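You operate a simulated robot arm through the tools that you are given. There is no shell and no other tool. Be economical: measure what you need, move in short steps, check, and stop when the job is done.

You run a simulated robot arm. Do the job below in one go: nothing can be reset, and whatever is moved stays where it is left.

Task
Shut valve V10, start pump D and open valves V9 and V7.
Fine: V10 before V9 and V7; done when G3 and G4 point to VAC; leave the other V valves, pump controls and clamps of this pipe line.

Only the result counts: the job must be done as asked and must still hold three seconds after the hand-in. Knocking over, shifting, dropping, spilling or breaking anything else fails it.

Robot
A 7-joint arm with a fingered hand on a trunk, on a base that drives. Base frame: it is fixed to the floor where the robot stands at the start and does not move with it; the origin is under the middle of the robot, x ahead of it, y to its left, z up. Readings come in mm, rad, newtons and seconds.
Its first joint turns from -1.204 to 3.002 rad. Places, roughly: big knob of the tube lift [1000, 0, 800]; big port [-4200, 4100, 1200]; black pump switch [600, 100, 800]; blue pump switch [-4700, 5000, 900]; brass knob under the round dial [200, 700, 1400]; brass knob under the square dial [700, 400, 1400]; chamber port of the cart [-4800, 4800, 900]; cone port of the cart [-5000, 4900, 900]; cross port [-3400, 3200, 1300]; dial G3 [200, 700, 1400]; dial G4 [700, 400, 1500]; drain knob [-5400, 4600, 900]; fill lever [-5300, 4700, 1000]; filter port [-5300, 4500, 1100]; green vent lever [-5200, 4800, 1000]; grey air knob [-5200, 4700, 1100]. Payload 5 kg.
Tool frame: the origin (TCP) lies between the finger pads and is the grasp point; the fingertips stand 32 mm ahead of it; z points along the fingers, y is the line along which they close. The gripper opens to 160 mm. The gripper's body begins 89 mm behind the TCP. The gripper is a hand of 3 fingers: y runs from the thumb to the fingers, the wrist lies at [0, 0, -252] in the tool frame, and closing takes about 1.5 s.
Orientation is told as [roll, pitch, yaw] about the base's x, y, z axes, in that order, counted from this pose: with the fingers straight down and closing along the base's y, the tool's x points along the base's -x, its y along +y and its z along -z.

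Tools
- The arm moves only by the tool nudge_tool. Its argument "commands" is a list of rows, each an object of numbers (a shift or turn left out is 0, a gripper value left out holds the last): "dx", "dy", "dz": the shift along the tool's x, y, z in mm; "wx", "wy", "wz": the turn, a rotation vector about the tool's x, y, z in rad; "gripper": the finger opening in mm, from 0 to 160. In form: [{"dx": .., "dy": .., "dz": .., "wx": .., "wy": .., "wz": .., "gripper": ..}, ...]. A call has 1 to 10 rows; each row shifts and turns the commanded pose from where the row before left it, along the tool's axes as they then stand. Each row takes 0.2 s and may step no farther than 50 mm and 0.15 rad from the row before; otherwise, or with a gripper value out of range, the whole call is refused. A pose out of reach is approached as far as the arm can. The call stops where the force on the tool passes 40 N (or 10 N more than at its start, if that is more) or the arm is blocked; 0.2 s more then pass. The fingers move at their own pace (about 108 mm/s each) and stop on an object; they squeeze with about 25 N. The grip force told is the motor's: it shows also when the fingers shut on nothing. Time passes only in rows, and 0.2 s behind the last, so rows that do not move let the fingers close. It gives the time, the measured TCP pose, the force on the tool (base axes), the opening and the grip force at its end, in the units of the frame above (readings bear some noise), with the torque about the TCP (base axes, N m) and any sound that the robot's microphone picked up.
- Cameras (640 x 400 px; columns grow to the right, rows downward): "scene" is now at [102.9, 78.4, 1392.9]; the picture's right is [0.83, -0.56, -0.00], its down [-0.17, -0.25, -0.95] and it looks along [0.54, 0.79, -0.30] (base axes); focal length 214 px, centre (320, 200). "wrist" rides on the gripper at [65, -4, -116] in the tool frame; the picture's right is [0.06, 1.00, 0.00], its down [-0.87, 0.05, -0.49] and it looks along [-0.49, 0.03, 0.87] (tool axes); focal length 261 px, centre (320, 200).
- grab_frame(camera): a new picture of that camera. The clock stands still meanwhile.
- slide_trunk(by): slides the trunk up (or, below 0, down) by that many mm; the arm and the scene camera ride with it, the base frame stays. It gives what a move gives, with no picture.
- drive_base(legs): drives the robot by 1 to 6 legs, each [ahead, left, turn to the left] in mm, mm and rad, along the robot's own axes; the way and the turn of a leg run together, so that a leg with both is an arc; at most 1500 mm and 3.142 rad a leg. The arm and the cameras ride along, it lands a little off, and it stops where it bumps. It gives what a move gives.
- preshape(shape): the hand has 3 fingers and takes this shape, open, in about a second: jaw (thumb against the fingers, like two jaws); tri (thumb and two fingers); tip (a fingertip pinch); poke (one finger out to press); point (the index stretched); flat (the hand flat); cup (the hand cupped); fist (a fist). The gripper value then closes the fingers along that shape, each until it touches; the sizes above hold for jaw. It gives what a move gives, with no picture.
- head_to(pan, tilt): turns the head with the scene camera to pan (to the left, within 1.501 rad either way) and tilt (down, from -0.506 to 1.204), counted from straight ahead of the robot. It gives what a move gives.
- pixel_to_xyz(camera, pixels): for up to 12 pixels [column, row] of the newest picture of that camera ("zoom" is the newest enlarged one), the place [x, y, z] in the base frame of the surface seen there, good to about 2 mm. The clock stands still meanwhile.
- close_up(camera, box): a new picture of the part [left, top, right, bottom] of that camera's present view, enlarged. The clock stands still meanwhile.
- hand_in(): hands the job in; it is judged then, once.

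Work in short steps. Measure before you move; look again where a grasp or a placing could have gone wrong, and mend it. You have 80 turns and 68 pictures in all, those below and enlarged ones among them. Open the gripper and draw the arm clear of the work before you hand the job in, unless the task says otherwise; then end with one line.

The tools are called after "Call:" as name(argument=value, ...) on one line, values as JSON. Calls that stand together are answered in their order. nudge_tool: Moves the arm, as the interface text tells. Its arguments: {"type":"object","properties":{"commands":{"type":"array"}},"required":["commands"]} The other tools are called the same way: slide_trunk (by) slides the trunk up or down; preshape (shape) gives the hand a shape; drive_base (legs) drives the base; head_to (pan, tilt) turns the head that bears the scene camera; grab_frame (camera) takes a picture; pixel_to_xyz (camera, pixels) gives the place of the surface under pixels of a picture; close_up (camera, box) takes an enlarged picture of a part of a camera's view; hand_in () hands the job in.

At the start:

```text
time_s: 0.0
position: [511.0, 288.4, 1386.0]
tool_rot: [0.001, -0.001, 0.001]
wrist_force: [0.9, 1.4, -0.1]
torque: [-0.02, 0.02, 0.05]
finger_gap: 159.9
grip_force: 0.0
shape: jaw
trunk travel left (down, up): [-525.0, 415.0]
robot x, y, heading: [-0.1, -1.7, -0.004]
head pan, tilt: [0.974, 0.309]
```

scene: 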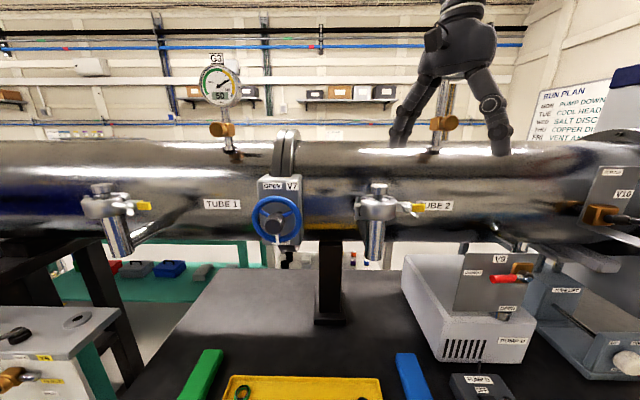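
wrist: 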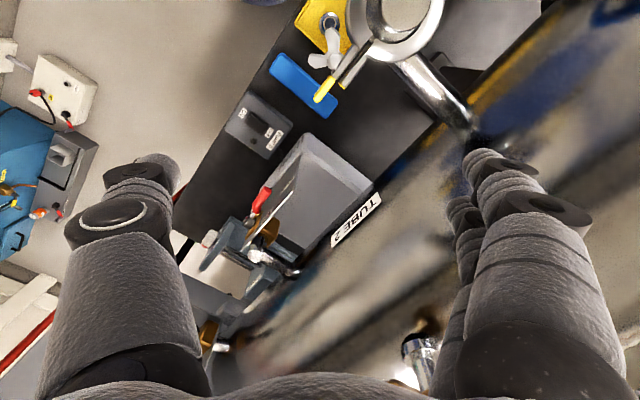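

The scene shows V7's blue wheel at (275,220), V9's red lever at (508,278), and V10 at (610,215). I take close-ups of the right side and V7.

Call:
close_up(camera="scene", box=[400, 220, 640, 400])

Call:
head_to(pan=0.3, tilt=0.4)

Call:
grab_frame(camera="scene")

```text
2.22 times, centred on (520, 310) of scene
```

zoom: 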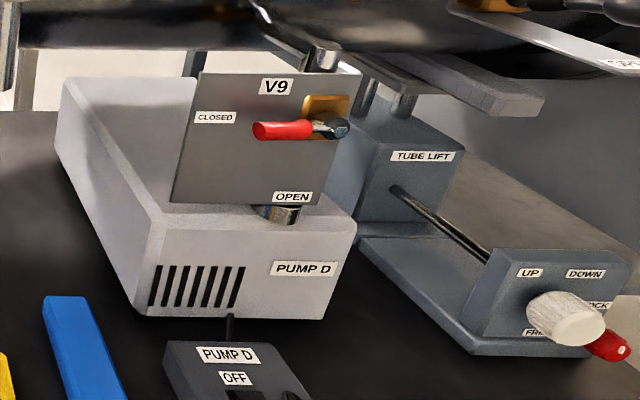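

```text
time_s: 1.1
position: [511.4, 288.8, 1386.4]
tool_rot: [0.0, 0.001, -0.002]
wrist_force: [-0.6, 0.1, 0.0]
torque: [0.0, -0.01, 0.0]
finger_gap: 160.0
grip_force: 0.1
shape: jaw
trunk travel left (down, up): [-525.0, 415.0]
robot x, y, heading: [1.1, 0.3, 0.004]
head pan, tilt: [0.3, 0.4]
```

```text
64 pictures are left
```

scene: 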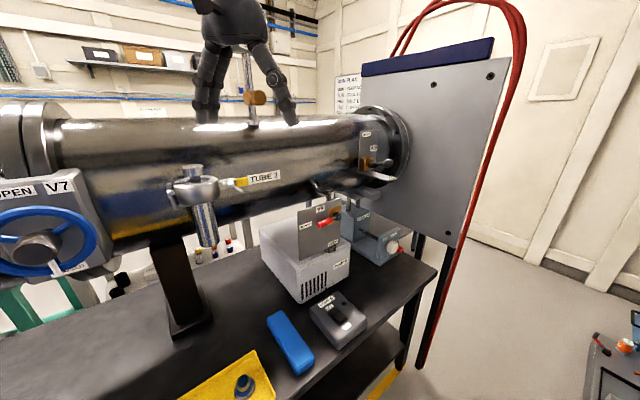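

V10's lever is near (375,170), V9 at (325,222), the pump switch at (340,318). I enlarge them and V7, G3.

Call:
close_up(camera="scene", box=[330, 120, 430, 200])

Call:
pixel_to_xyz(camera="zoom", pixels=[[230, 100], [290, 280], [400, 370], [340, 330], [250, 250]])

Call:
close_up(camera="scene", box=[280, 200, 400, 350])

Call:
close_up(camera="scene", box=[0, 160, 120, 280])

```text
5.00 times, centred on (380, 160) of scene
```

zoom: 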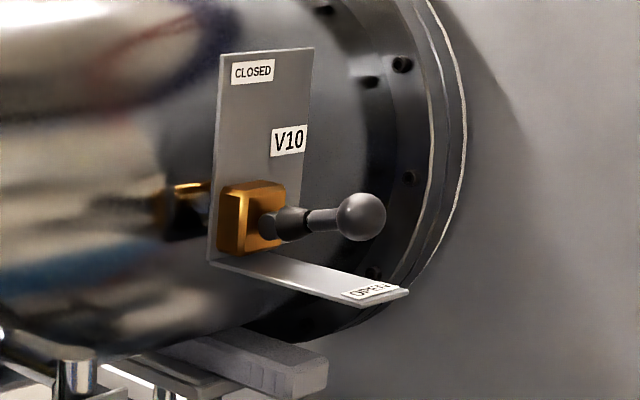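

```text
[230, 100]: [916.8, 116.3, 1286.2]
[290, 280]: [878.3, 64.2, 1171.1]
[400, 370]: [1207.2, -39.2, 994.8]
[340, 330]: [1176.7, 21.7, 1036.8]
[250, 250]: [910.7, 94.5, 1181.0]
```

```text
2.67 times, centred on (340, 275) of scene
```

zoom: 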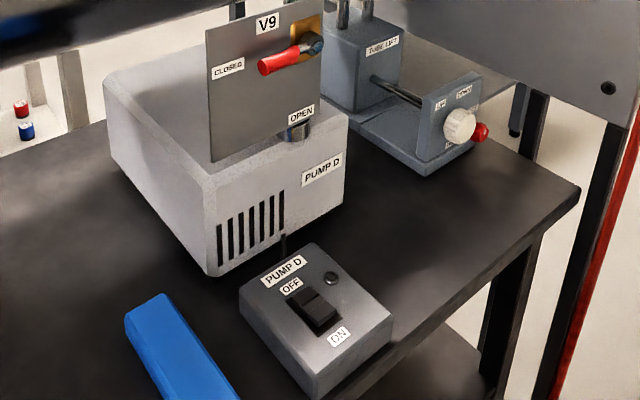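

```text
3.33 times, centred on (60, 220) of scene
```

zoom: 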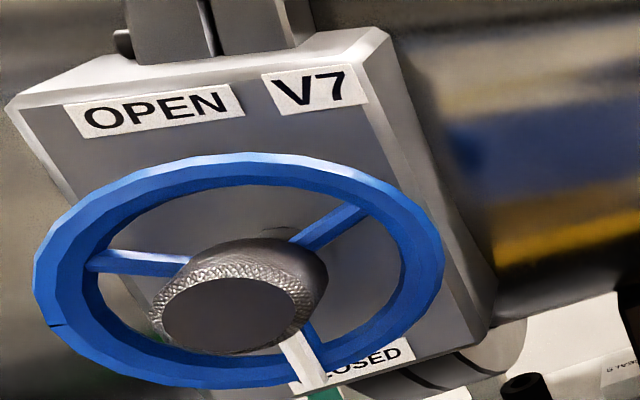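

I measure V7's wheel in the enlarged picture, and V10, V9 and the switch in the scene picture.

Call:
pixel_to_xyz(camera="zoom", pixels=[[245, 310], [320, 368], [290, 345], [425, 270], [55, 270], [250, 165], [200, 370], [165, 115], [440, 250], [120, 262], [345, 225], [350, 352]])

Call:
pixel_to_xyz(camera="scene", pixels=[[387, 163], [378, 166], [374, 164], [372, 162], [369, 163], [371, 135], [385, 176], [370, 150], [400, 178], [367, 171]])

Call:
close_up(camera="scene", box=[290, 190, 360, 250])

```text
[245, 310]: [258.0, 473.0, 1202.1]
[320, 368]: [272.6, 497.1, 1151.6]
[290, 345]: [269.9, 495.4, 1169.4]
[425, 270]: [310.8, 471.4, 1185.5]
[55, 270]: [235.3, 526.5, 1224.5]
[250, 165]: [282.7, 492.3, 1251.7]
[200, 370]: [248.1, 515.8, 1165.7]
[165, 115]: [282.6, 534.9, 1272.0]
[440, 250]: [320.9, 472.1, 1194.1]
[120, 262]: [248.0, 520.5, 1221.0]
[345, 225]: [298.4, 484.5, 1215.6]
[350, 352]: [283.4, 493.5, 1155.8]
```

```text
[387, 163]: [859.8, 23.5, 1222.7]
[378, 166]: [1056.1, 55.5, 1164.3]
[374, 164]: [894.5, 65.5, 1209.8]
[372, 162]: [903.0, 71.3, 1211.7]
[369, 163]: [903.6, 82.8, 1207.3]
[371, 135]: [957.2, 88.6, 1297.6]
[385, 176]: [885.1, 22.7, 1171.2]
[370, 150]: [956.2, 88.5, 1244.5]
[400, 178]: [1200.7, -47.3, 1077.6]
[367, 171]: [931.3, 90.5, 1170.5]
```

```text
6.67 times, centred on (325, 220) of scene
```

zoom: 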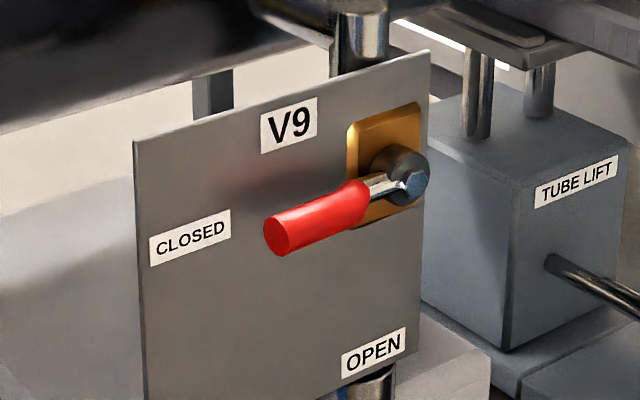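

V10's lever sticks out toward the robot (ball at about (860,23,1223)) and must swing up. I measure V9, the pump switch, and get views of the gauges.

Call:
pixel_to_xyz(camera="zoom", pixels=[[278, 238], [320, 213], [355, 203], [385, 188], [413, 180], [150, 300], [420, 70], [375, 350], [150, 150], [300, 330]])

Call:
close_up(camera="scene", box=[305, 285, 375, 350])

Call:
head_to(pan=0.85, tilt=0.0)

Call:
grab_frame(camera="scene")

```text
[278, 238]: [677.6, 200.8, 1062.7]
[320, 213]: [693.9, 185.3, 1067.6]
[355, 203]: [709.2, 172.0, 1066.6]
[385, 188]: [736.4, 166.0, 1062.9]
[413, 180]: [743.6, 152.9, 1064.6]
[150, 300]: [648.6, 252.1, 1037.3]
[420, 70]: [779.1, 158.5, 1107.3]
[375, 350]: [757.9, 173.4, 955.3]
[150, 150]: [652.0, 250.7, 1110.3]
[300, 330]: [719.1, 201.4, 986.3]
```

```text
6.15 times, centred on (340, 318) of scene
```

zoom: 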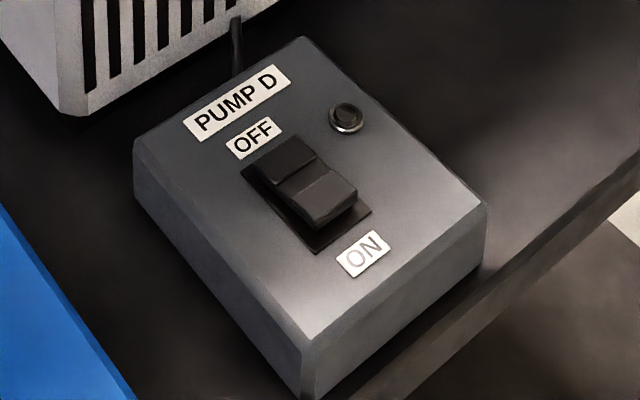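

```text
time_s: 2.0
position: [510.9, 288.3, 1385.8]
tool_rot: [0.002, 0.0, 0.0]
wrist_force: [0.6, -0.3, 0.0]
torque: [-0.01, -0.01, 0.02]
finger_gap: 159.7
grip_force: 0.0
shape: jaw
trunk travel left (down, up): [-525.0, 415.0]
robot x, y, heading: [-3.4, 0.2, 0.0]
head pan, tilt: [0.85, 0.0]
```

```text
58 pictures are left
```

scene: 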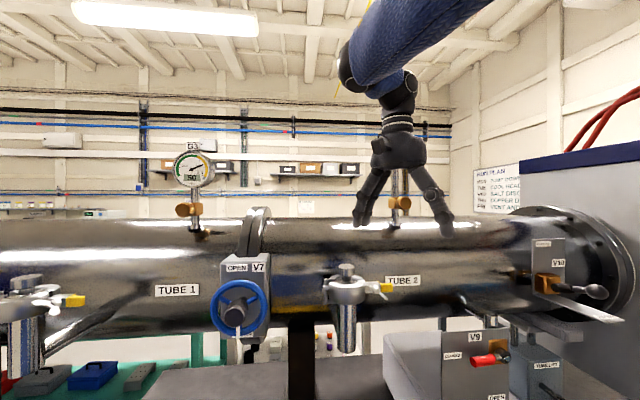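

G3 is at (193,168); G4 is hidden behind the hand near (398,190). I enlarge G3 and the whole of V7.

Call:
close_up(camera="scene", box=[155, 135, 235, 235])

Call:
close_up(camera="scene", box=[190, 240, 290, 360])

Call:
close_up(camera="scene", box=[500, 220, 640, 340])

```text
4.00 times, centred on (195, 185) of scene
```

zoom: 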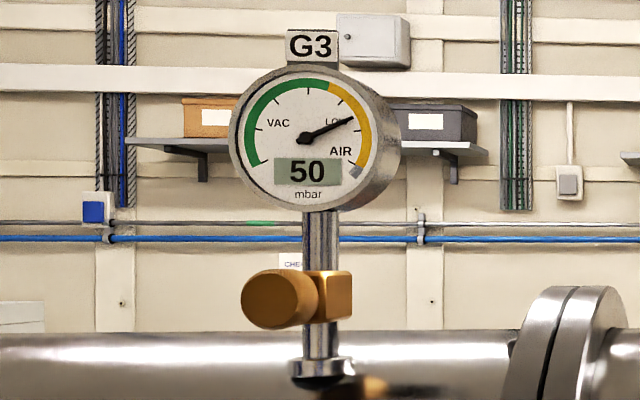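

```text
3.33 times, centred on (240, 300) of scene
```

zoom: 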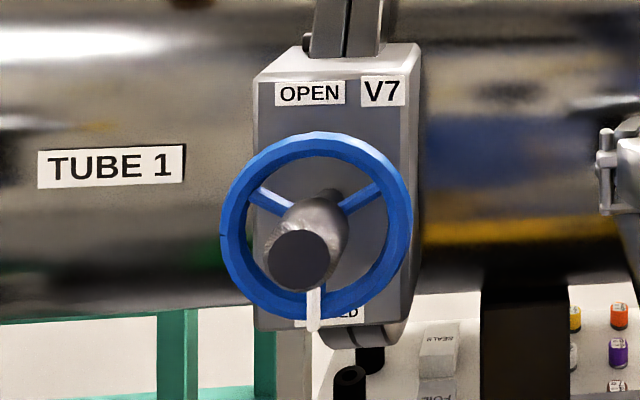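

```text
3.33 times, centred on (570, 280) of scene
```

zoom: 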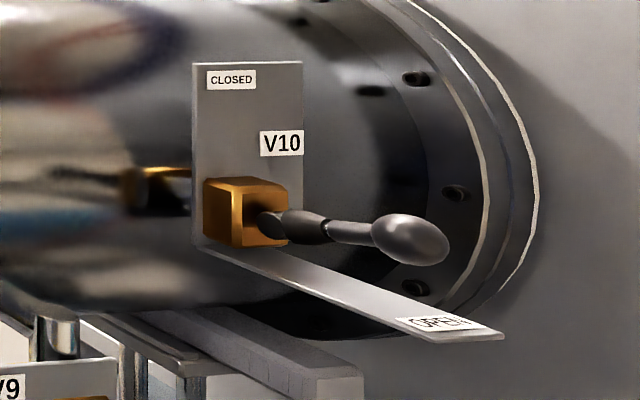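

I measure V10's lever points and flange in this enlarged picture, plus the gauges' brass knobs and V7 hub from the scene view.

Call:
pixel_to_xyz(camera="zoom", pixels=[[410, 238], [430, 240], [395, 225], [345, 232], [300, 222], [270, 222], [240, 215], [230, 185], [205, 75], [295, 75], [490, 334], [215, 248]])

Call:
pixel_to_xyz(camera="scene", pixels=[[230, 318], [284, 335], [234, 332], [230, 290], [190, 210], [398, 205], [236, 283], [263, 310], [205, 212], [130, 260], [450, 260], [216, 310]])

```text
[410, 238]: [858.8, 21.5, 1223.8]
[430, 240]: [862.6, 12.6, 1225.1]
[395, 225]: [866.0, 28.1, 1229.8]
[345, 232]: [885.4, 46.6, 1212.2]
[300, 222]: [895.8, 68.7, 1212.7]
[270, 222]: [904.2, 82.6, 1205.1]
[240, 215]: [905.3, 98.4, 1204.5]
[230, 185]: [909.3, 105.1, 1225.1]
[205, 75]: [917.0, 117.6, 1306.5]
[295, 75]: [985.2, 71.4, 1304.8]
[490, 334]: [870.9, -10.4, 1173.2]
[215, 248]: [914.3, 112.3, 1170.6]
```

```text
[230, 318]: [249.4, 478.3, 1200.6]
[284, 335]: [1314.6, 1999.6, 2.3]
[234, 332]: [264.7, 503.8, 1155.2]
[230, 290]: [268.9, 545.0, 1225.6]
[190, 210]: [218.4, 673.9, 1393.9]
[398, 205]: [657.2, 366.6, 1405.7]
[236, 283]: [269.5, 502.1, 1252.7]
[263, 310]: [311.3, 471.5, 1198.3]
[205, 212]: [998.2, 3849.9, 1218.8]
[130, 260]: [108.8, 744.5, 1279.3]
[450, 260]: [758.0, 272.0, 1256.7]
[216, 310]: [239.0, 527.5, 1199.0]
```

e (pipe) ≈ (0.83,-0.56), outward n ≈ (-0.56,-0.83); V10's lever lies along n, ball about (874,20,1220). I shape the hand for poking and look at the finger.

Call:
preshape(shape="poke")

Call:
nudge_tool(commands=[{"dx": 40, "wy": -0.14}, {"dx": 40, "wy": -0.14}, {"dx": 30, "wy": -0.14}, {"wy": -0.14}, {"wy": -0.14}, {"wy": -0.14}, {"wy": -0.14}, {"wy": -0.14}, {"wy": -0.14}, {"wy": -0.14}])

Call:
grab_frame(camera="wrist")

Call:
grab_frame(camera="scene")

```text
time_s: 2.9
position: [510.7, 288.9, 1385.4]
tool_rot: [0.0, -0.001, 0.0]
wrist_force: [0.0, 0.1, -0.2]
torque: [0.0, -0.04, -0.03]
finger_gap: 0.2
grip_force: 0.1
shape: poke
trunk travel left (down, up): [-525.0, 415.0]
robot x, y, heading: [-2.9, 1.3, 0.003]
head pan, tilt: [0.85, 0.0]
```

```text
time_s: 5.1
position: [507.8, 286.4, 1340.5]
tool_rot: [0.014, -1.384, 0.005]
wrist_force: [-0.3, 0.1, 0.5]
torque: [0.02, 0.02, 0.02]
finger_gap: 0.0
grip_force: 0.1
shape: poke
out of reach, approached as far as the arm can: row 8, 9, 10
trunk travel left (down, up): [-525.0, 415.0]
robot x, y, heading: [2.3, 1.5, -0.001]
head pan, tilt: [0.85, 0.0]
```

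```text
54 pictures are left
```

wrist: 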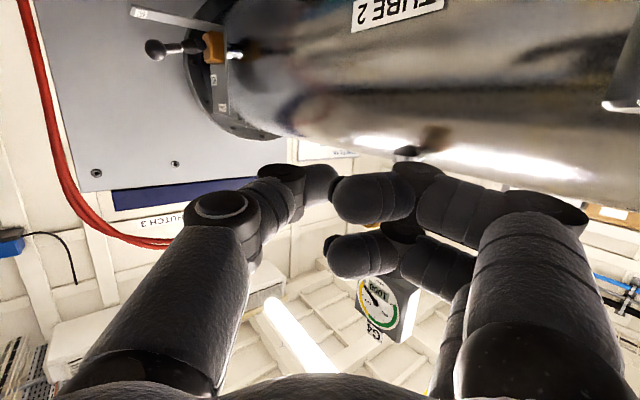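

```text
53 pictures are left
```

scene: 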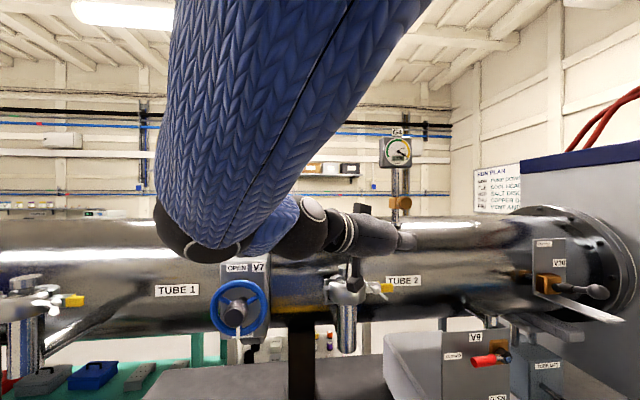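

The hand is now near horizontal; fingers seem bent. I enlarge the hand at (370,240) and G4.

Call:
close_up(camera="scene", box=[280, 170, 440, 300])

Call:
pixel_to_xyz(camera="zoom", pixels=[[540, 285], [450, 275], [330, 150], [300, 400], [100, 220]])

Call:
close_up(camera="scene", box=[370, 120, 430, 220])

```text
3.08 times, centred on (360, 235) of scene
```

zoom: 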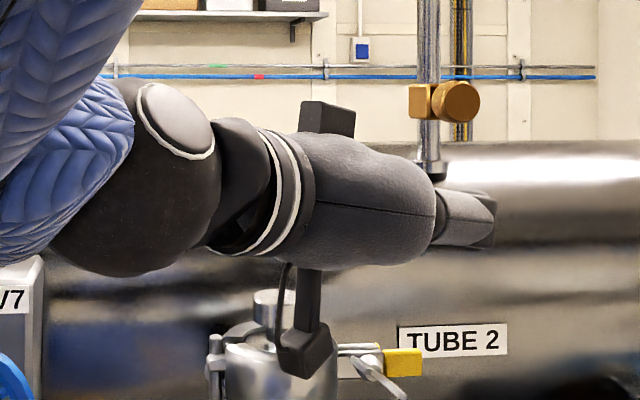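

```text
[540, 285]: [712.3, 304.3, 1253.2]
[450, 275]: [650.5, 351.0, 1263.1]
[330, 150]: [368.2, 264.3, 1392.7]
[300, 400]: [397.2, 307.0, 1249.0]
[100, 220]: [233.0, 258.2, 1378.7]
```

```text
4.00 times, centred on (400, 170) of scene
```

zoom: 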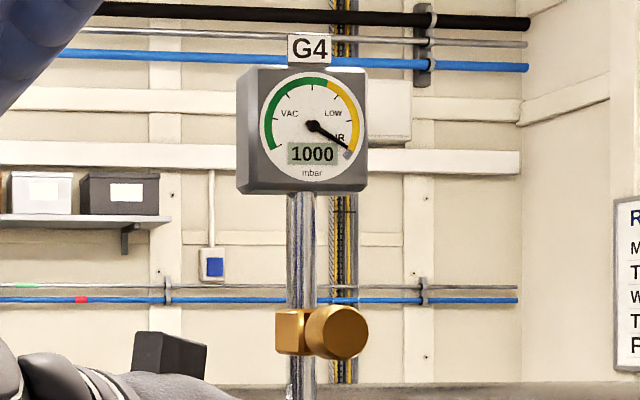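

The poke shape looks like bent fingers meeting near the TCP; G4 stands at 1000 (AIR). I try "point" for a straight finger.

Call:
preshape(shape="point")

Call:
grab_frame(camera="wrist")

Call:
close_up(camera="scene", box=[280, 170, 440, 300])

```text
time_s: 6.0
position: [505.7, 284.9, 1340.9]
tool_rot: [0.018, -1.383, 0.001]
wrist_force: [0.0, -0.1, 0.7]
torque: [-0.04, 0.04, -0.02]
finger_gap: 0.0
grip_force: 0.0
shape: point
trunk travel left (down, up): [-525.0, 415.0]
robot x, y, heading: [-4.2, 2.4, 0.001]
head pan, tilt: [0.85, 0.0]
```

```text
50 pictures are left
```

wrist: 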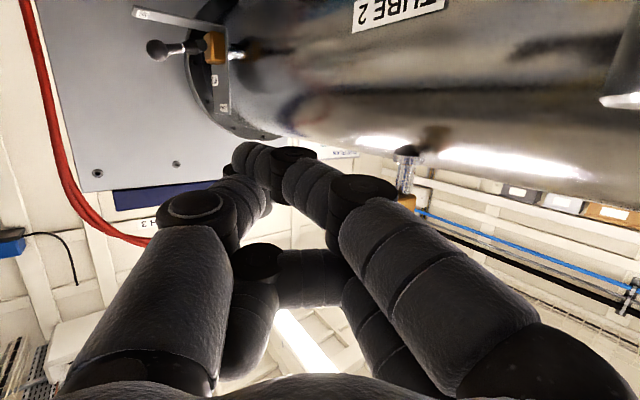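

```text
3.08 times, centred on (360, 235) of scene
```

zoom: 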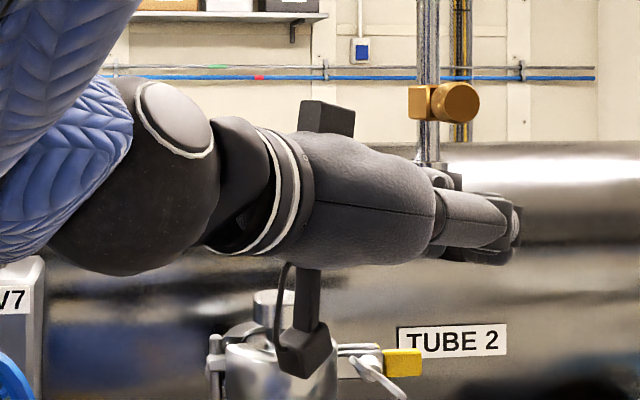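

I measure where the stretched finger lies.

Call:
pixel_to_xyz(camera="wrist", pixels=[[242, 152], [255, 155], [275, 160], [290, 165], [310, 180], [350, 200], [400, 250], [240, 190], [157, 49], [181, 47], [214, 45]])

Call:
preshape(shape="tip")

Call:
grab_frame(camera="wrist")

```text
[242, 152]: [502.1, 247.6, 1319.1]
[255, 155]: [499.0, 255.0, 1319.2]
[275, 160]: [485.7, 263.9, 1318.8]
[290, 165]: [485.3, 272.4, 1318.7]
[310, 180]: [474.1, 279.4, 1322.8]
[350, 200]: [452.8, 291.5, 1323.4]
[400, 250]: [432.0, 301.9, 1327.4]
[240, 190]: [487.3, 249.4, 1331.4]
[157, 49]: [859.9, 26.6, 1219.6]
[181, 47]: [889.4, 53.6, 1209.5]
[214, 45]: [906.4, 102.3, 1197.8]
```

```text
time_s: 6.9
position: [506.3, 285.6, 1341.7]
tool_rot: [0.017, -1.385, 0.001]
wrist_force: [-0.2, 0.3, 0.5]
torque: [0.0, 0.01, -0.01]
finger_gap: 159.9
grip_force: 0.1
shape: tip
trunk travel left (down, up): [-525.0, 415.0]
robot x, y, heading: [5.0, 2.4, -0.0]
head pan, tilt: [0.85, 0.0]
```

```text
48 pictures are left
```

wrist: 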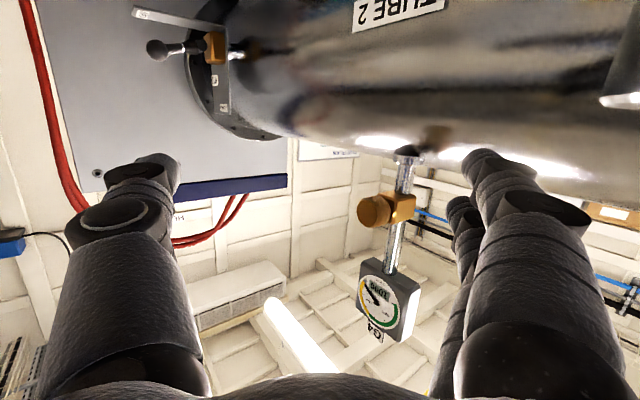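

The point finger curls inward, so I prefer pinching. I close the tip pinch to see the closed geometry.

Call:
nudge_tool(commands=[{"gripper": 0}, {}, {}, {}, {}, {}, {}, {}])

Call:
grab_frame(camera="wrist")

Call:
pixel_to_xyz(camera="wrist", pixels=[[320, 175], [320, 200], [300, 190], [340, 190], [310, 160], [330, 160], [320, 230]])

```text
time_s: 8.7
position: [506.4, 286.3, 1340.5]
tool_rot: [0.016, -1.386, 0.002]
wrist_force: [0.9, 0.4, 0.4]
torque: [0.02, 0.01, -0.01]
finger_gap: 0.0
grip_force: 25.9
shape: tip
trunk travel left (down, up): [-525.0, 415.0]
robot x, y, heading: [-3.0, 0.2, 0.003]
head pan, tilt: [0.85, 0.0]
```

```text
47 pictures are left
```

wrist: 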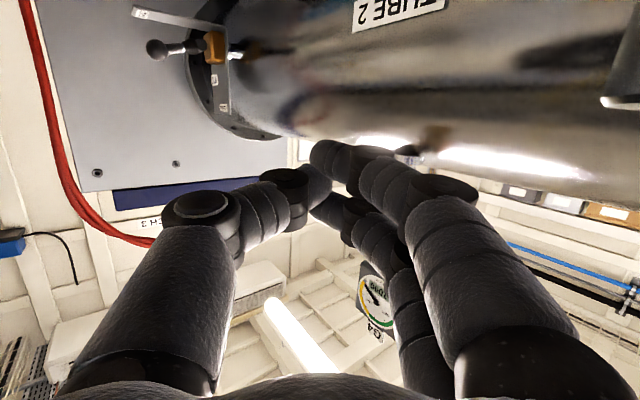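

```text
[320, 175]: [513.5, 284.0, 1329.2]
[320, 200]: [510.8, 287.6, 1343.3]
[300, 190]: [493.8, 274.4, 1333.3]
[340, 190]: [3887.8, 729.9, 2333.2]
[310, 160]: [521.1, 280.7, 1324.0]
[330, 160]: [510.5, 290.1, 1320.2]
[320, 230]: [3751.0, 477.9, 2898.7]
```

Closed fingers meet at the TCP. Plan for V10: pinch the ball in jaw shape, tool horizontal along (0.56,0.83), then swing it up. First I shape jaw, and move to the right, away from the pipe.

Call:
preshape(shape="jaw")

Call:
nudge_tool(commands=[{"dy": -50, "gripper": 80}, {"dy": -50}, {"dy": -50}, {"dy": -50, "dz": 30}, {"dy": -50, "dz": 30, "wy": -0.06}, {"dy": -50, "wy": -0.06}, {"dy": -50, "wy": -0.05}])

```text
time_s: 9.6
position: [505.2, 285.2, 1340.5]
tool_rot: [0.016, -1.387, 0.003]
wrist_force: [-0.4, -0.1, -0.6]
torque: [0.01, 0.0, 0.0]
finger_gap: 160.1
grip_force: 0.0
shape: jaw
trunk travel left (down, up): [-525.0, 415.0]
robot x, y, heading: [2.3, -0.3, 0.002]
head pan, tilt: [0.85, 0.0]
```

```text
refused: row 4 steps farther than a row can; nothing moved
```

The step limit is on the combined length, so I shorten the steps.

Call:
nudge_tool(commands=[{"dy": -48, "gripper": 80}, {"dy": -48}, {"dy": -48}, {"dy": -48}, {"dy": -40, "dz": 20, "wy": -0.06}, {"dy": -40, "dz": 20, "wy": -0.06}, {"dy": -40, "dz": 20, "wy": -0.05}, {"dz": 40}, {"dz": 40}])

```text
time_s: 11.6
position: [680.6, -17.9, 1342.9]
tool_rot: [0.158, -1.566, -0.162]
wrist_force: [-0.4, -1.0, -0.5]
torque: [0.01, -0.03, 0.04]
finger_gap: 80.5
grip_force: 0.2
shape: jaw
out of reach, approached as far as the arm can: row 1, 4, 6, 7
trunk travel left (down, up): [-525.0, 415.0]
robot x, y, heading: [-0.7, 1.6, 0.0]
head pan, tilt: [0.85, 0.0]
```

Orientation is now level along +X. I go down and ahead, then yaw left 0.977 rad toward the pipe, staying outward of the lever.

Call:
nudge_tool(commands=[{"dx": 40, "dy": -25}, {"dx": 40, "dy": -25}, {"dx": 40, "wx": -0.14}, {"wx": -0.14}, {"wx": -0.14}, {"wx": -0.14}, {"wx": -0.14}, {"wx": -0.14}, {"wx": -0.137}])

```text
time_s: 13.8
position: [681.5, -6.8, 1202.1]
tool_rot: [0.29, -1.508, 0.658]
wrist_force: [-0.2, 0.0, 0.1]
torque: [-0.03, 0.03, -0.04]
finger_gap: 80.0
grip_force: 0.0
shape: jaw
out of reach, approached as far as the arm can: row 3, 4, 5
trunk travel left (down, up): [-525.0, 415.0]
robot x, y, heading: [0.5, -4.5, 0.004]
head pan, tilt: [0.85, 0.0]
stopped in row 9: the arm was blocked; the commanded pose is now the measured one
```

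Nearly there in orientation (yaw ≈0.95), but blocked. I shift along tool -y (to the right along the pipe) to the staging point.

Call:
nudge_tool(commands=[{"dy": -40}, {"dy": -40, "dx": -8}, {"dy": -40, "dx": -8}, {"dy": -25}])

Call:
grab_frame(camera="wrist")

Call:
grab_frame(camera="scene")

```text
time_s: 14.8
position: [803.4, -92.5, 1215.4]
tool_rot: [0.312, -1.506, 0.636]
wrist_force: [0.6, 0.6, 0.5]
torque: [-0.01, 0.0, 0.02]
finger_gap: 79.8
grip_force: 0.0
shape: jaw
trunk travel left (down, up): [-525.0, 415.0]
robot x, y, heading: [0.1, 0.2, -0.003]
head pan, tilt: [0.85, 0.0]
```

```text
46 pictures are left
```

wrist: 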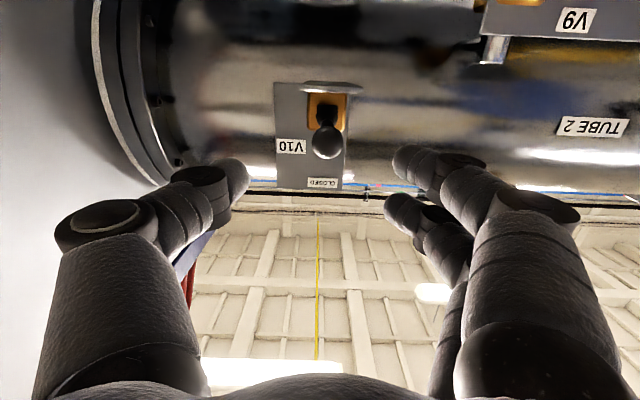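

```text
45 pictures are left
```

scene: 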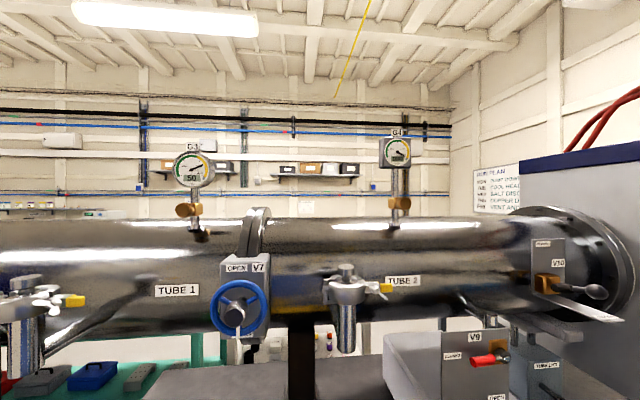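

The ball sits at (327,142), centred between the fingers. I measure it from here.

Call:
pixel_to_xyz(camera="wrist", pixels=[[327, 142], [315, 142], [339, 142], [327, 152], [326, 115], [327, 108], [318, 88], [345, 125], [280, 110], [345, 110]])

```text
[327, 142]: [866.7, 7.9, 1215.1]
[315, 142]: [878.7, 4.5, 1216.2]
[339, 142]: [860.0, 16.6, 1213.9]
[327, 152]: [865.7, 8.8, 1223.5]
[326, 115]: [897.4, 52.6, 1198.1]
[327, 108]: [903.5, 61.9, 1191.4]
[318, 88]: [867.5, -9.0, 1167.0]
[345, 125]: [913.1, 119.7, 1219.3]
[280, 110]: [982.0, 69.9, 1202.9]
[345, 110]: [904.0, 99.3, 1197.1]
```

Ball centre ≈ (875,20,1219): 133 mm ahead, 7 mm to +y. I level the tool, advance 122 mm and close.

Call:
nudge_tool(commands=[{"dy": 7, "wy": -0.06, "dx": -4}, {"dz": 40}, {"dz": 40}, {"dz": 20}, {"dz": 21}])

Call:
grab_frame(camera="wrist")

```text
time_s: 16.0
position: [868.5, 10.8, 1218.3]
tool_rot: [1.416, -1.552, -0.468]
wrist_force: [0.4, -0.1, -0.2]
torque: [0.02, -0.01, 0.0]
finger_gap: 79.9
grip_force: 0.0
shape: jaw
trunk travel left (down, up): [-525.0, 415.0]
robot x, y, heading: [4.6, -3.9, 0.003]
head pan, tilt: [0.85, 0.0]
```

```text
44 pictures are left
```

wrist: 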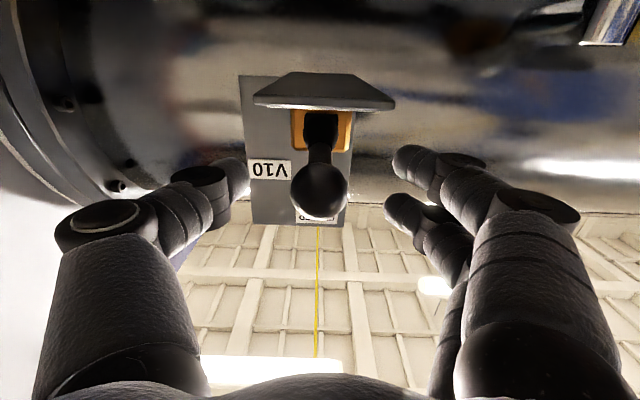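

The ball at (320,190) is centred between the fingers, right by the TCP. I close on it.

Call:
nudge_tool(commands=[{"gripper": 20}, {}, {}, {}, {}, {}])

```text
time_s: 17.4
position: [869.1, 10.1, 1217.9]
tool_rot: [1.457, -1.552, -0.51]
wrist_force: [2.8, -0.9, -1.1]
torque: [-0.01, 0.03, -0.03]
finger_gap: 21.4
grip_force: 0.0
shape: jaw
trunk travel left (down, up): [-525.0, 415.0]
robot x, y, heading: [-2.2, 1.9, -0.002]
head pan, tilt: [0.85, 0.0]
```

Gap 21 with little force; I squeeze a bit more and begin the arc (pitching with the lever), a first half.

Call:
nudge_tool(commands=[{"gripper": 10}, {}, {}, {"dx": -11, "dz": 3.3, "wy": 0.14}, {"dx": -11, "dz": 3.3, "wy": 0.14}, {"dx": -11, "dz": 3.3, "wy": 0.14}, {"dx": -11, "dz": 3.3, "wy": 0.14}])

Call:
grab_frame(camera="wrist")

```text
time_s: 19.0
position: [881.4, 26.9, 1255.5]
tool_rot: [0.037, -1.003, 0.915]
wrist_force: [7.1, 7.6, -9.1]
torque: [0.01, -0.06, -0.04]
finger_gap: 14.0
grip_force: 25.3
shape: jaw
trunk travel left (down, up): [-525.0, 415.0]
robot x, y, heading: [0.5, 4.9, -0.001]
head pan, tilt: [0.85, 0.0]
```

```text
43 pictures are left
```

wrist: 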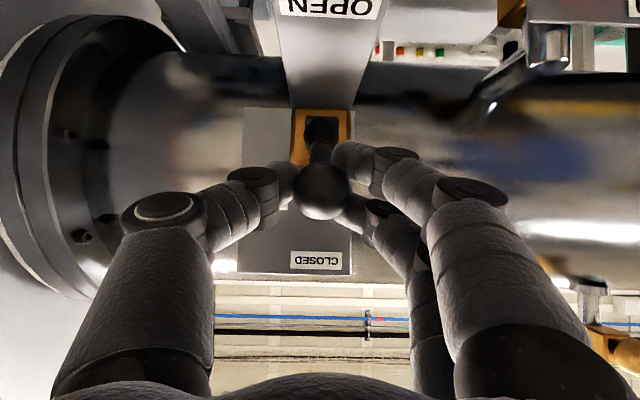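

The ball is following. The pull is along tool +z (toward the pivot), so I tighten the arc slightly and continue.

Call:
nudge_tool(commands=[{"dx": -10, "dz": 6, "wy": 0.14}, {"dx": -10, "dz": 5, "wy": 0.14}, {"dx": -10, "dz": 4, "wy": 0.14}, {"dx": -10, "dz": 4, "wy": 0.14}])

Call:
grab_frame(camera="scene")

```text
time_s: 20.0
position: [906.6, 63.4, 1271.7]
tool_rot: [0.021, -0.445, 0.938]
wrist_force: [3.1, -3.5, -7.7]
torque: [-0.2, 0.18, -0.02]
finger_gap: 12.4
grip_force: 24.7
shape: jaw
trunk travel left (down, up): [-525.0, 415.0]
robot x, y, heading: [0.9, 0.3, 0.001]
head pan, tilt: [0.85, 0.0]
```

```text
42 pictures are left
```

scene: 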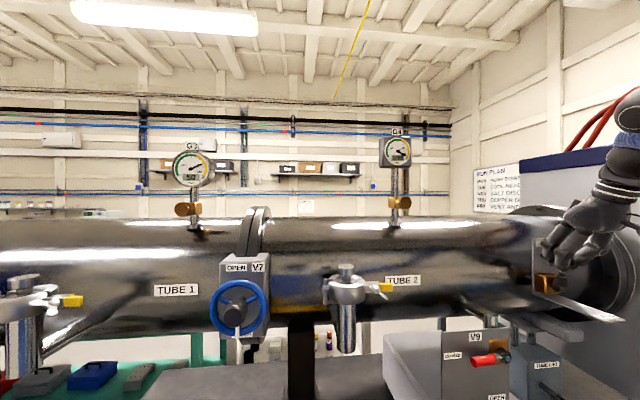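

Hand has followed; lever should be ~75° up. I take it on until it stops.

Call:
nudge_tool(commands=[{"dx": -10, "dz": 3, "wy": 0.12}, {"dx": -10, "dz": 3, "wy": 0.12}, {"dx": -8, "dz": 1, "wy": 0.08}])

Call:
close_up(camera="scene", box=[500, 180, 640, 340])

Call:
grab_frame(camera="wrist")

```text
time_s: 20.7
position: [918.3, 74.1, 1275.0]
tool_rot: [0.045, -0.2, 0.94]
wrist_force: [-5.3, -4.6, -20.2]
torque: [-0.12, 0.17, 0.12]
finger_gap: 10.9
grip_force: 24.8
shape: jaw
trunk travel left (down, up): [-525.0, 415.0]
robot x, y, heading: [3.1, -1.0, -0.005]
head pan, tilt: [0.85, 0.0]
stopped in row 3: the force on the tool passed its limit at 47 N (the readings are from after the stop); the commanded pose is now the measured one
```

```text
2.50 times, centred on (570, 260) of scene
```

zoom: 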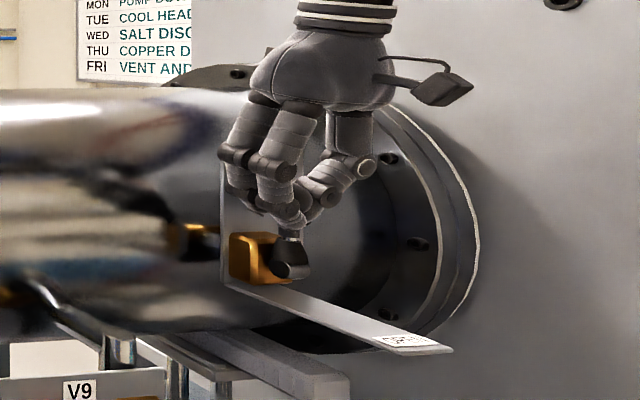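

```text
40 pictures are left
```

wrist: 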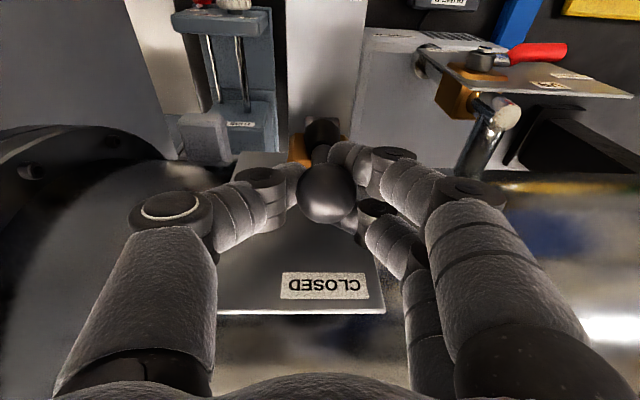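

The lever is near upright and hit a stop at 47 N. I open and draw back upward to see it.

Call:
nudge_tool(commands=[{"gripper": 60}, {}, {}, {"dz": -40}, {"dz": -40}, {"dz": -40}])

Call:
close_up(camera="scene", box=[500, 180, 640, 340])

Call:
grab_frame(camera="wrist")

```text
time_s: 22.1
position: [908.0, 63.6, 1365.2]
tool_rot: [0.043, -0.199, 0.943]
wrist_force: [-0.4, 1.3, -0.4]
torque: [-0.07, 0.03, 0.02]
finger_gap: 59.3
grip_force: 0.0
shape: jaw
out of reach, approached as far as the arm can: row 6
trunk travel left (down, up): [-525.0, 415.0]
robot x, y, heading: [-2.4, -0.4, -0.004]
head pan, tilt: [0.85, 0.0]
```

```text
2.50 times, centred on (570, 260) of scene
```

zoom: 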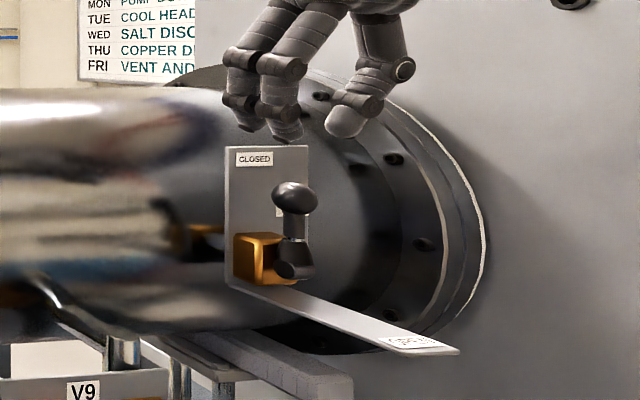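

```text
38 pictures are left
```

wrist: 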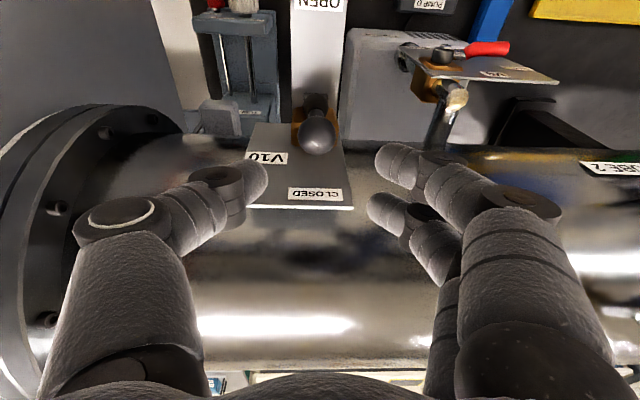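

The lever is up. I measure whether it's fully upright.

Call:
pixel_to_xyz(camera="zoom", pixels=[[294, 197], [295, 228], [294, 258], [304, 268], [297, 185], [245, 260], [262, 245]])

Call:
pixel_to_xyz(camera="wrist", pixels=[[318, 135], [315, 104], [300, 130], [318, 148]])

```text
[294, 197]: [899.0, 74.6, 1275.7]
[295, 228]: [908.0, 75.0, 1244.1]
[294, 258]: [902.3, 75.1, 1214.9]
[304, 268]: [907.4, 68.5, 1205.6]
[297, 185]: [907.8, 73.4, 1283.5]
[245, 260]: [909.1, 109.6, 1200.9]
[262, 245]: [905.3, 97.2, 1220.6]
```

```text
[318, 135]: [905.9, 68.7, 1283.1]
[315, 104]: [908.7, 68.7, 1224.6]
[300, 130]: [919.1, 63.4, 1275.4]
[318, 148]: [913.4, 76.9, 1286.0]
```

V10 is fully upright (closed). I withdraw outward, straighten the tool down, close the fingers, and look down at the pump switch.

Call:
nudge_tool(commands=[{"dx": 45}, {"dx": 45, "gripper": 0}, {"dx": 45, "wy": 0.1}, {"dx": 45, "wy": 0.1}, {"dx": 30}])

Call:
head_to(pan=0.3, tilt=0.75)

Call:
grab_frame(camera="scene")

```text
time_s: 23.3
position: [782.1, -107.8, 1334.8]
tool_rot: [0.04, -0.004, 0.949]
wrist_force: [0.0, -1.1, -0.1]
torque: [0.06, -0.05, -0.04]
finger_gap: 0.0
grip_force: 25.0
shape: jaw
trunk travel left (down, up): [-525.0, 415.0]
robot x, y, heading: [-2.0, -0.8, -0.003]
head pan, tilt: [0.85, 0.0]
```

```text
time_s: 24.4
position: [785.1, -104.7, 1332.3]
tool_rot: [0.041, -0.003, 0.949]
wrist_force: [0.1, -0.1, 0.2]
torque: [0.01, 0.02, 0.0]
finger_gap: 0.2
grip_force: 24.8
shape: jaw
trunk travel left (down, up): [-525.0, 415.0]
robot x, y, heading: [-2.7, 0.4, -0.004]
head pan, tilt: [0.3, 0.75]
```

```text
37 pictures are left
```

scene: 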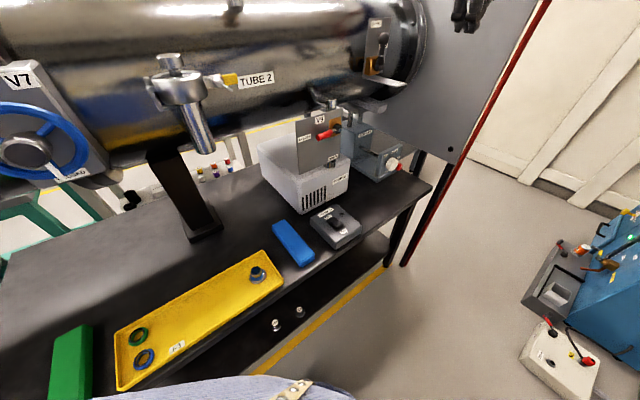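

The switch box is at (337,226). I enlarge it and measure the rocker.

Call:
close_up(camera="scene", box=[300, 195, 370, 255])

```text
6.67 times, centred on (335, 225) of scene
```

zoom: 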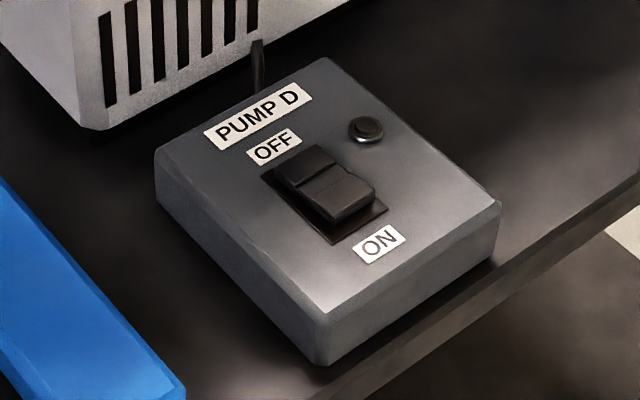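

Call:
pixel_to_xyz(camera="zoom", pixels=[[345, 192], [360, 185], [312, 170], [320, 182], [340, 215], [372, 192], [325, 210], [272, 148], [378, 243], [366, 128], [355, 240], [330, 290]])

```text
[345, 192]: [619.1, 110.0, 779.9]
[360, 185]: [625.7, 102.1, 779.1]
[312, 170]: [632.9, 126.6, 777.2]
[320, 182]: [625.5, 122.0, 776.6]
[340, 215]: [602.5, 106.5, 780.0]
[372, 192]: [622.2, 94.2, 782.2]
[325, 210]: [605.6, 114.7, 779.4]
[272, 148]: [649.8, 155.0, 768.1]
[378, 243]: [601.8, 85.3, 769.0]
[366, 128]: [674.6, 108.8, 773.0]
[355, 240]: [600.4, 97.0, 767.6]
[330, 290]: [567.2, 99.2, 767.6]
```

ON end is near (613,101,780), rocker along n. I check how near the pump's front face is before choosing the hand's yaw.

Call:
pixel_to_xyz(camera="zoom", pixels=[[80, 110], [150, 50], [240, 30], [60, 270], [258, 80], [330, 65]])

Call:
pixel_to_xyz(camera="scene", pixels=[[296, 180], [296, 205], [348, 160], [348, 190], [262, 148], [325, 135]])

Call:
nudge_tool(commands=[{"dy": 45}, {"dy": 45, "wz": 0.14}, {"wz": 0.14}, {"wz": 0.14}, {"wz": 0.14}, {"wz": 0.14}, {"wz": 0.14}, {"wz": 0.14}, {"wz": 0.14}, {"wz": 0.14}])

```text
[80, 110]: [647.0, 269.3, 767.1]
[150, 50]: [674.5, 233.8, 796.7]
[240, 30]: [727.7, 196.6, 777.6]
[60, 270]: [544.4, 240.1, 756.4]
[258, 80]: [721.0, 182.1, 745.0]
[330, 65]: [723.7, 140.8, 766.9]
```

```text
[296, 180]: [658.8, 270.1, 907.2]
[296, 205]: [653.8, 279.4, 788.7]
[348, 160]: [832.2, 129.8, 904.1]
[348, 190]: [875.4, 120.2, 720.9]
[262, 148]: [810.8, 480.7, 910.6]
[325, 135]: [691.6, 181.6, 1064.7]
```

```text
time_s: 26.6
position: [711.8, -53.7, 1336.3]
tool_rot: [0.015, 0.037, -0.314]
wrist_force: [0.4, 0.7, 0.5]
torque: [0.0, 0.01, -0.01]
finger_gap: 0.0
grip_force: 24.9
shape: jaw
trunk travel left (down, up): [-525.0, 415.0]
robot x, y, heading: [0.3, 0.8, -0.006]
head pan, tilt: [0.3, 0.75]
```

The pump's front is 144 mm from the press point, enough room. I finish the yaw to -0.62 and go above the switch.

Call:
nudge_tool(commands=[{"wz": 0.15}, {"wz": 0.155, "wy": 0.0}, {"dx": 43, "dy": 16}, {"dx": 43, "dy": 16}, {"dx": 43, "dy": 17}, {"dx": 42, "dy": 17}])

```text
refused: row 2 steps farther than a row can; nothing moved
```

Call:
nudge_tool(commands=[{"wz": 0.14}, {"wz": 0.14}, {"wz": 0.03, "wy": 0.03}, {"dx": 43, "dy": 16}, {"dx": 43, "dy": 16}, {"dx": 43, "dy": 17}, {"dx": 42, "dy": 17}])

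Call:
slide_trunk(by=-400)

Call:
grab_frame(camera="wrist")

```text
time_s: 28.2
position: [611.0, 100.2, 1347.7]
tool_rot: [0.0, 0.07, -0.621]
wrist_force: [0.4, 0.8, -0.2]
torque: [-0.01, 0.02, 0.01]
finger_gap: 0.0
grip_force: 25.1
shape: jaw
trunk travel left (down, up): [-525.0, 415.0]
robot x, y, heading: [-0.2, -0.1, -0.006]
head pan, tilt: [0.3, 0.75]
```

```text
time_s: 32.0
position: [612.6, 98.4, 947.7]
tool_rot: [0.002, 0.069, -0.621]
wrist_force: [-0.7, 0.3, -0.4]
torque: [0.02, -0.02, -0.03]
finger_gap: 0.0
grip_force: 25.3
shape: jaw
trunk travel left (down, up): [-125.0, 815.0]
robot x, y, heading: [-2.1, 1.7, 0.001]
head pan, tilt: [0.3, 0.75]
```

```text
35 pictures are left
```

wrist: 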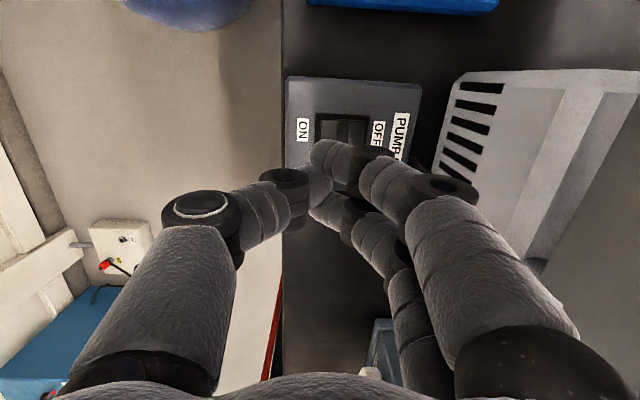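

Fingertips are over the switch's ON side. I straighten the tilt, descend to just above, and look.

Call:
nudge_tool(commands=[{"wy": -0.07}, {"dz": 45}, {"dz": 45}, {"dz": 25}])

Call:
head_to(pan=0.2, tilt=0.45)

Call:
grab_frame(camera="scene")

Call:
grab_frame(camera="wrist")

```text
time_s: 33.0
position: [611.5, 98.1, 830.6]
tool_rot: [0.002, 0.0, -0.621]
wrist_force: [0.2, 0.3, 0.3]
torque: [0.0, 0.0, -0.01]
finger_gap: 0.2
grip_force: 25.0
shape: jaw
trunk travel left (down, up): [-125.0, 815.0]
robot x, y, heading: [3.6, 0.8, -0.001]
head pan, tilt: [0.3, 0.75]
```

```text
time_s: 33.9
position: [610.7, 98.2, 831.1]
tool_rot: [0.002, 0.001, -0.621]
wrist_force: [-0.4, -0.8, -0.8]
torque: [0.03, -0.03, 0.02]
finger_gap: 0.0
grip_force: 24.8
shape: jaw
trunk travel left (down, up): [-125.0, 815.0]
robot x, y, heading: [2.3, -0.6, 0.001]
head pan, tilt: [0.201, 0.45]
```

```text
34 pictures are left
```

scene: 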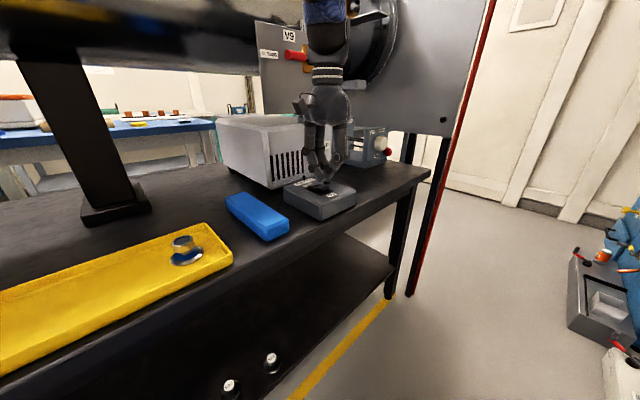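

```text
33 pictures are left
```

wrist: 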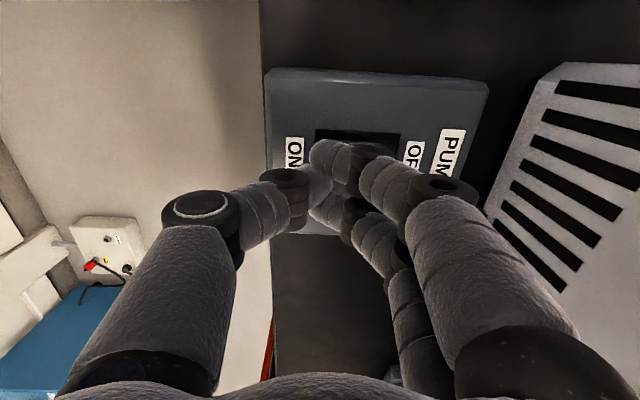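

The tips hang over the ON half, about 20 mm above. I shift 4 mm toward ON and press down in small steps.

Call:
nudge_tool(commands=[{"dy": -4, "dz": 8}, {"dz": 5}, {"dz": 4}, {"dz": 4}, {"dz": 3}, {"dz": 3}])

```text
time_s: 35.2
position: [610.1, 94.9, 805.4]
tool_rot: [0.002, 0.001, -0.621]
wrist_force: [0.2, -2.0, 4.1]
torque: [-0.04, -0.02, -0.03]
finger_gap: 0.2
grip_force: 24.9
shape: jaw
trunk travel left (down, up): [-125.0, 815.0]
robot x, y, heading: [0.2, 1.0, -0.006]
head pan, tilt: [0.201, 0.45]
```

Contact has started (4 N). I press on.

Call:
nudge_tool(commands=[{"dz": 2}, {"dz": 2}, {"dz": 2}, {"dz": 2}])

Call:
close_up(camera="scene", box=[270, 140, 370, 230])

```text
time_s: 36.2
position: [610.8, 96.0, 803.4]
tool_rot: [0.009, -0.001, -0.623]
wrist_force: [-4.8, -3.4, 21.4]
torque: [-0.03, 0.08, 0.02]
finger_gap: 0.0
grip_force: 25.0
shape: jaw
trunk travel left (down, up): [-125.0, 815.0]
robot x, y, heading: [-2.5, -0.5, 0.003]
head pan, tilt: [0.201, 0.45]
stopped in row 4: the force on the tool passed its limit at 42 N (the readings are from after the stop); the commanded pose is now the measured one
```

```text
4.44 times, centred on (320, 185) of scene
```

zoom: 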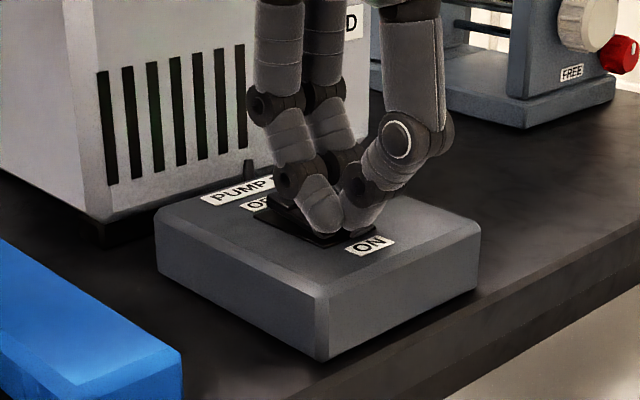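

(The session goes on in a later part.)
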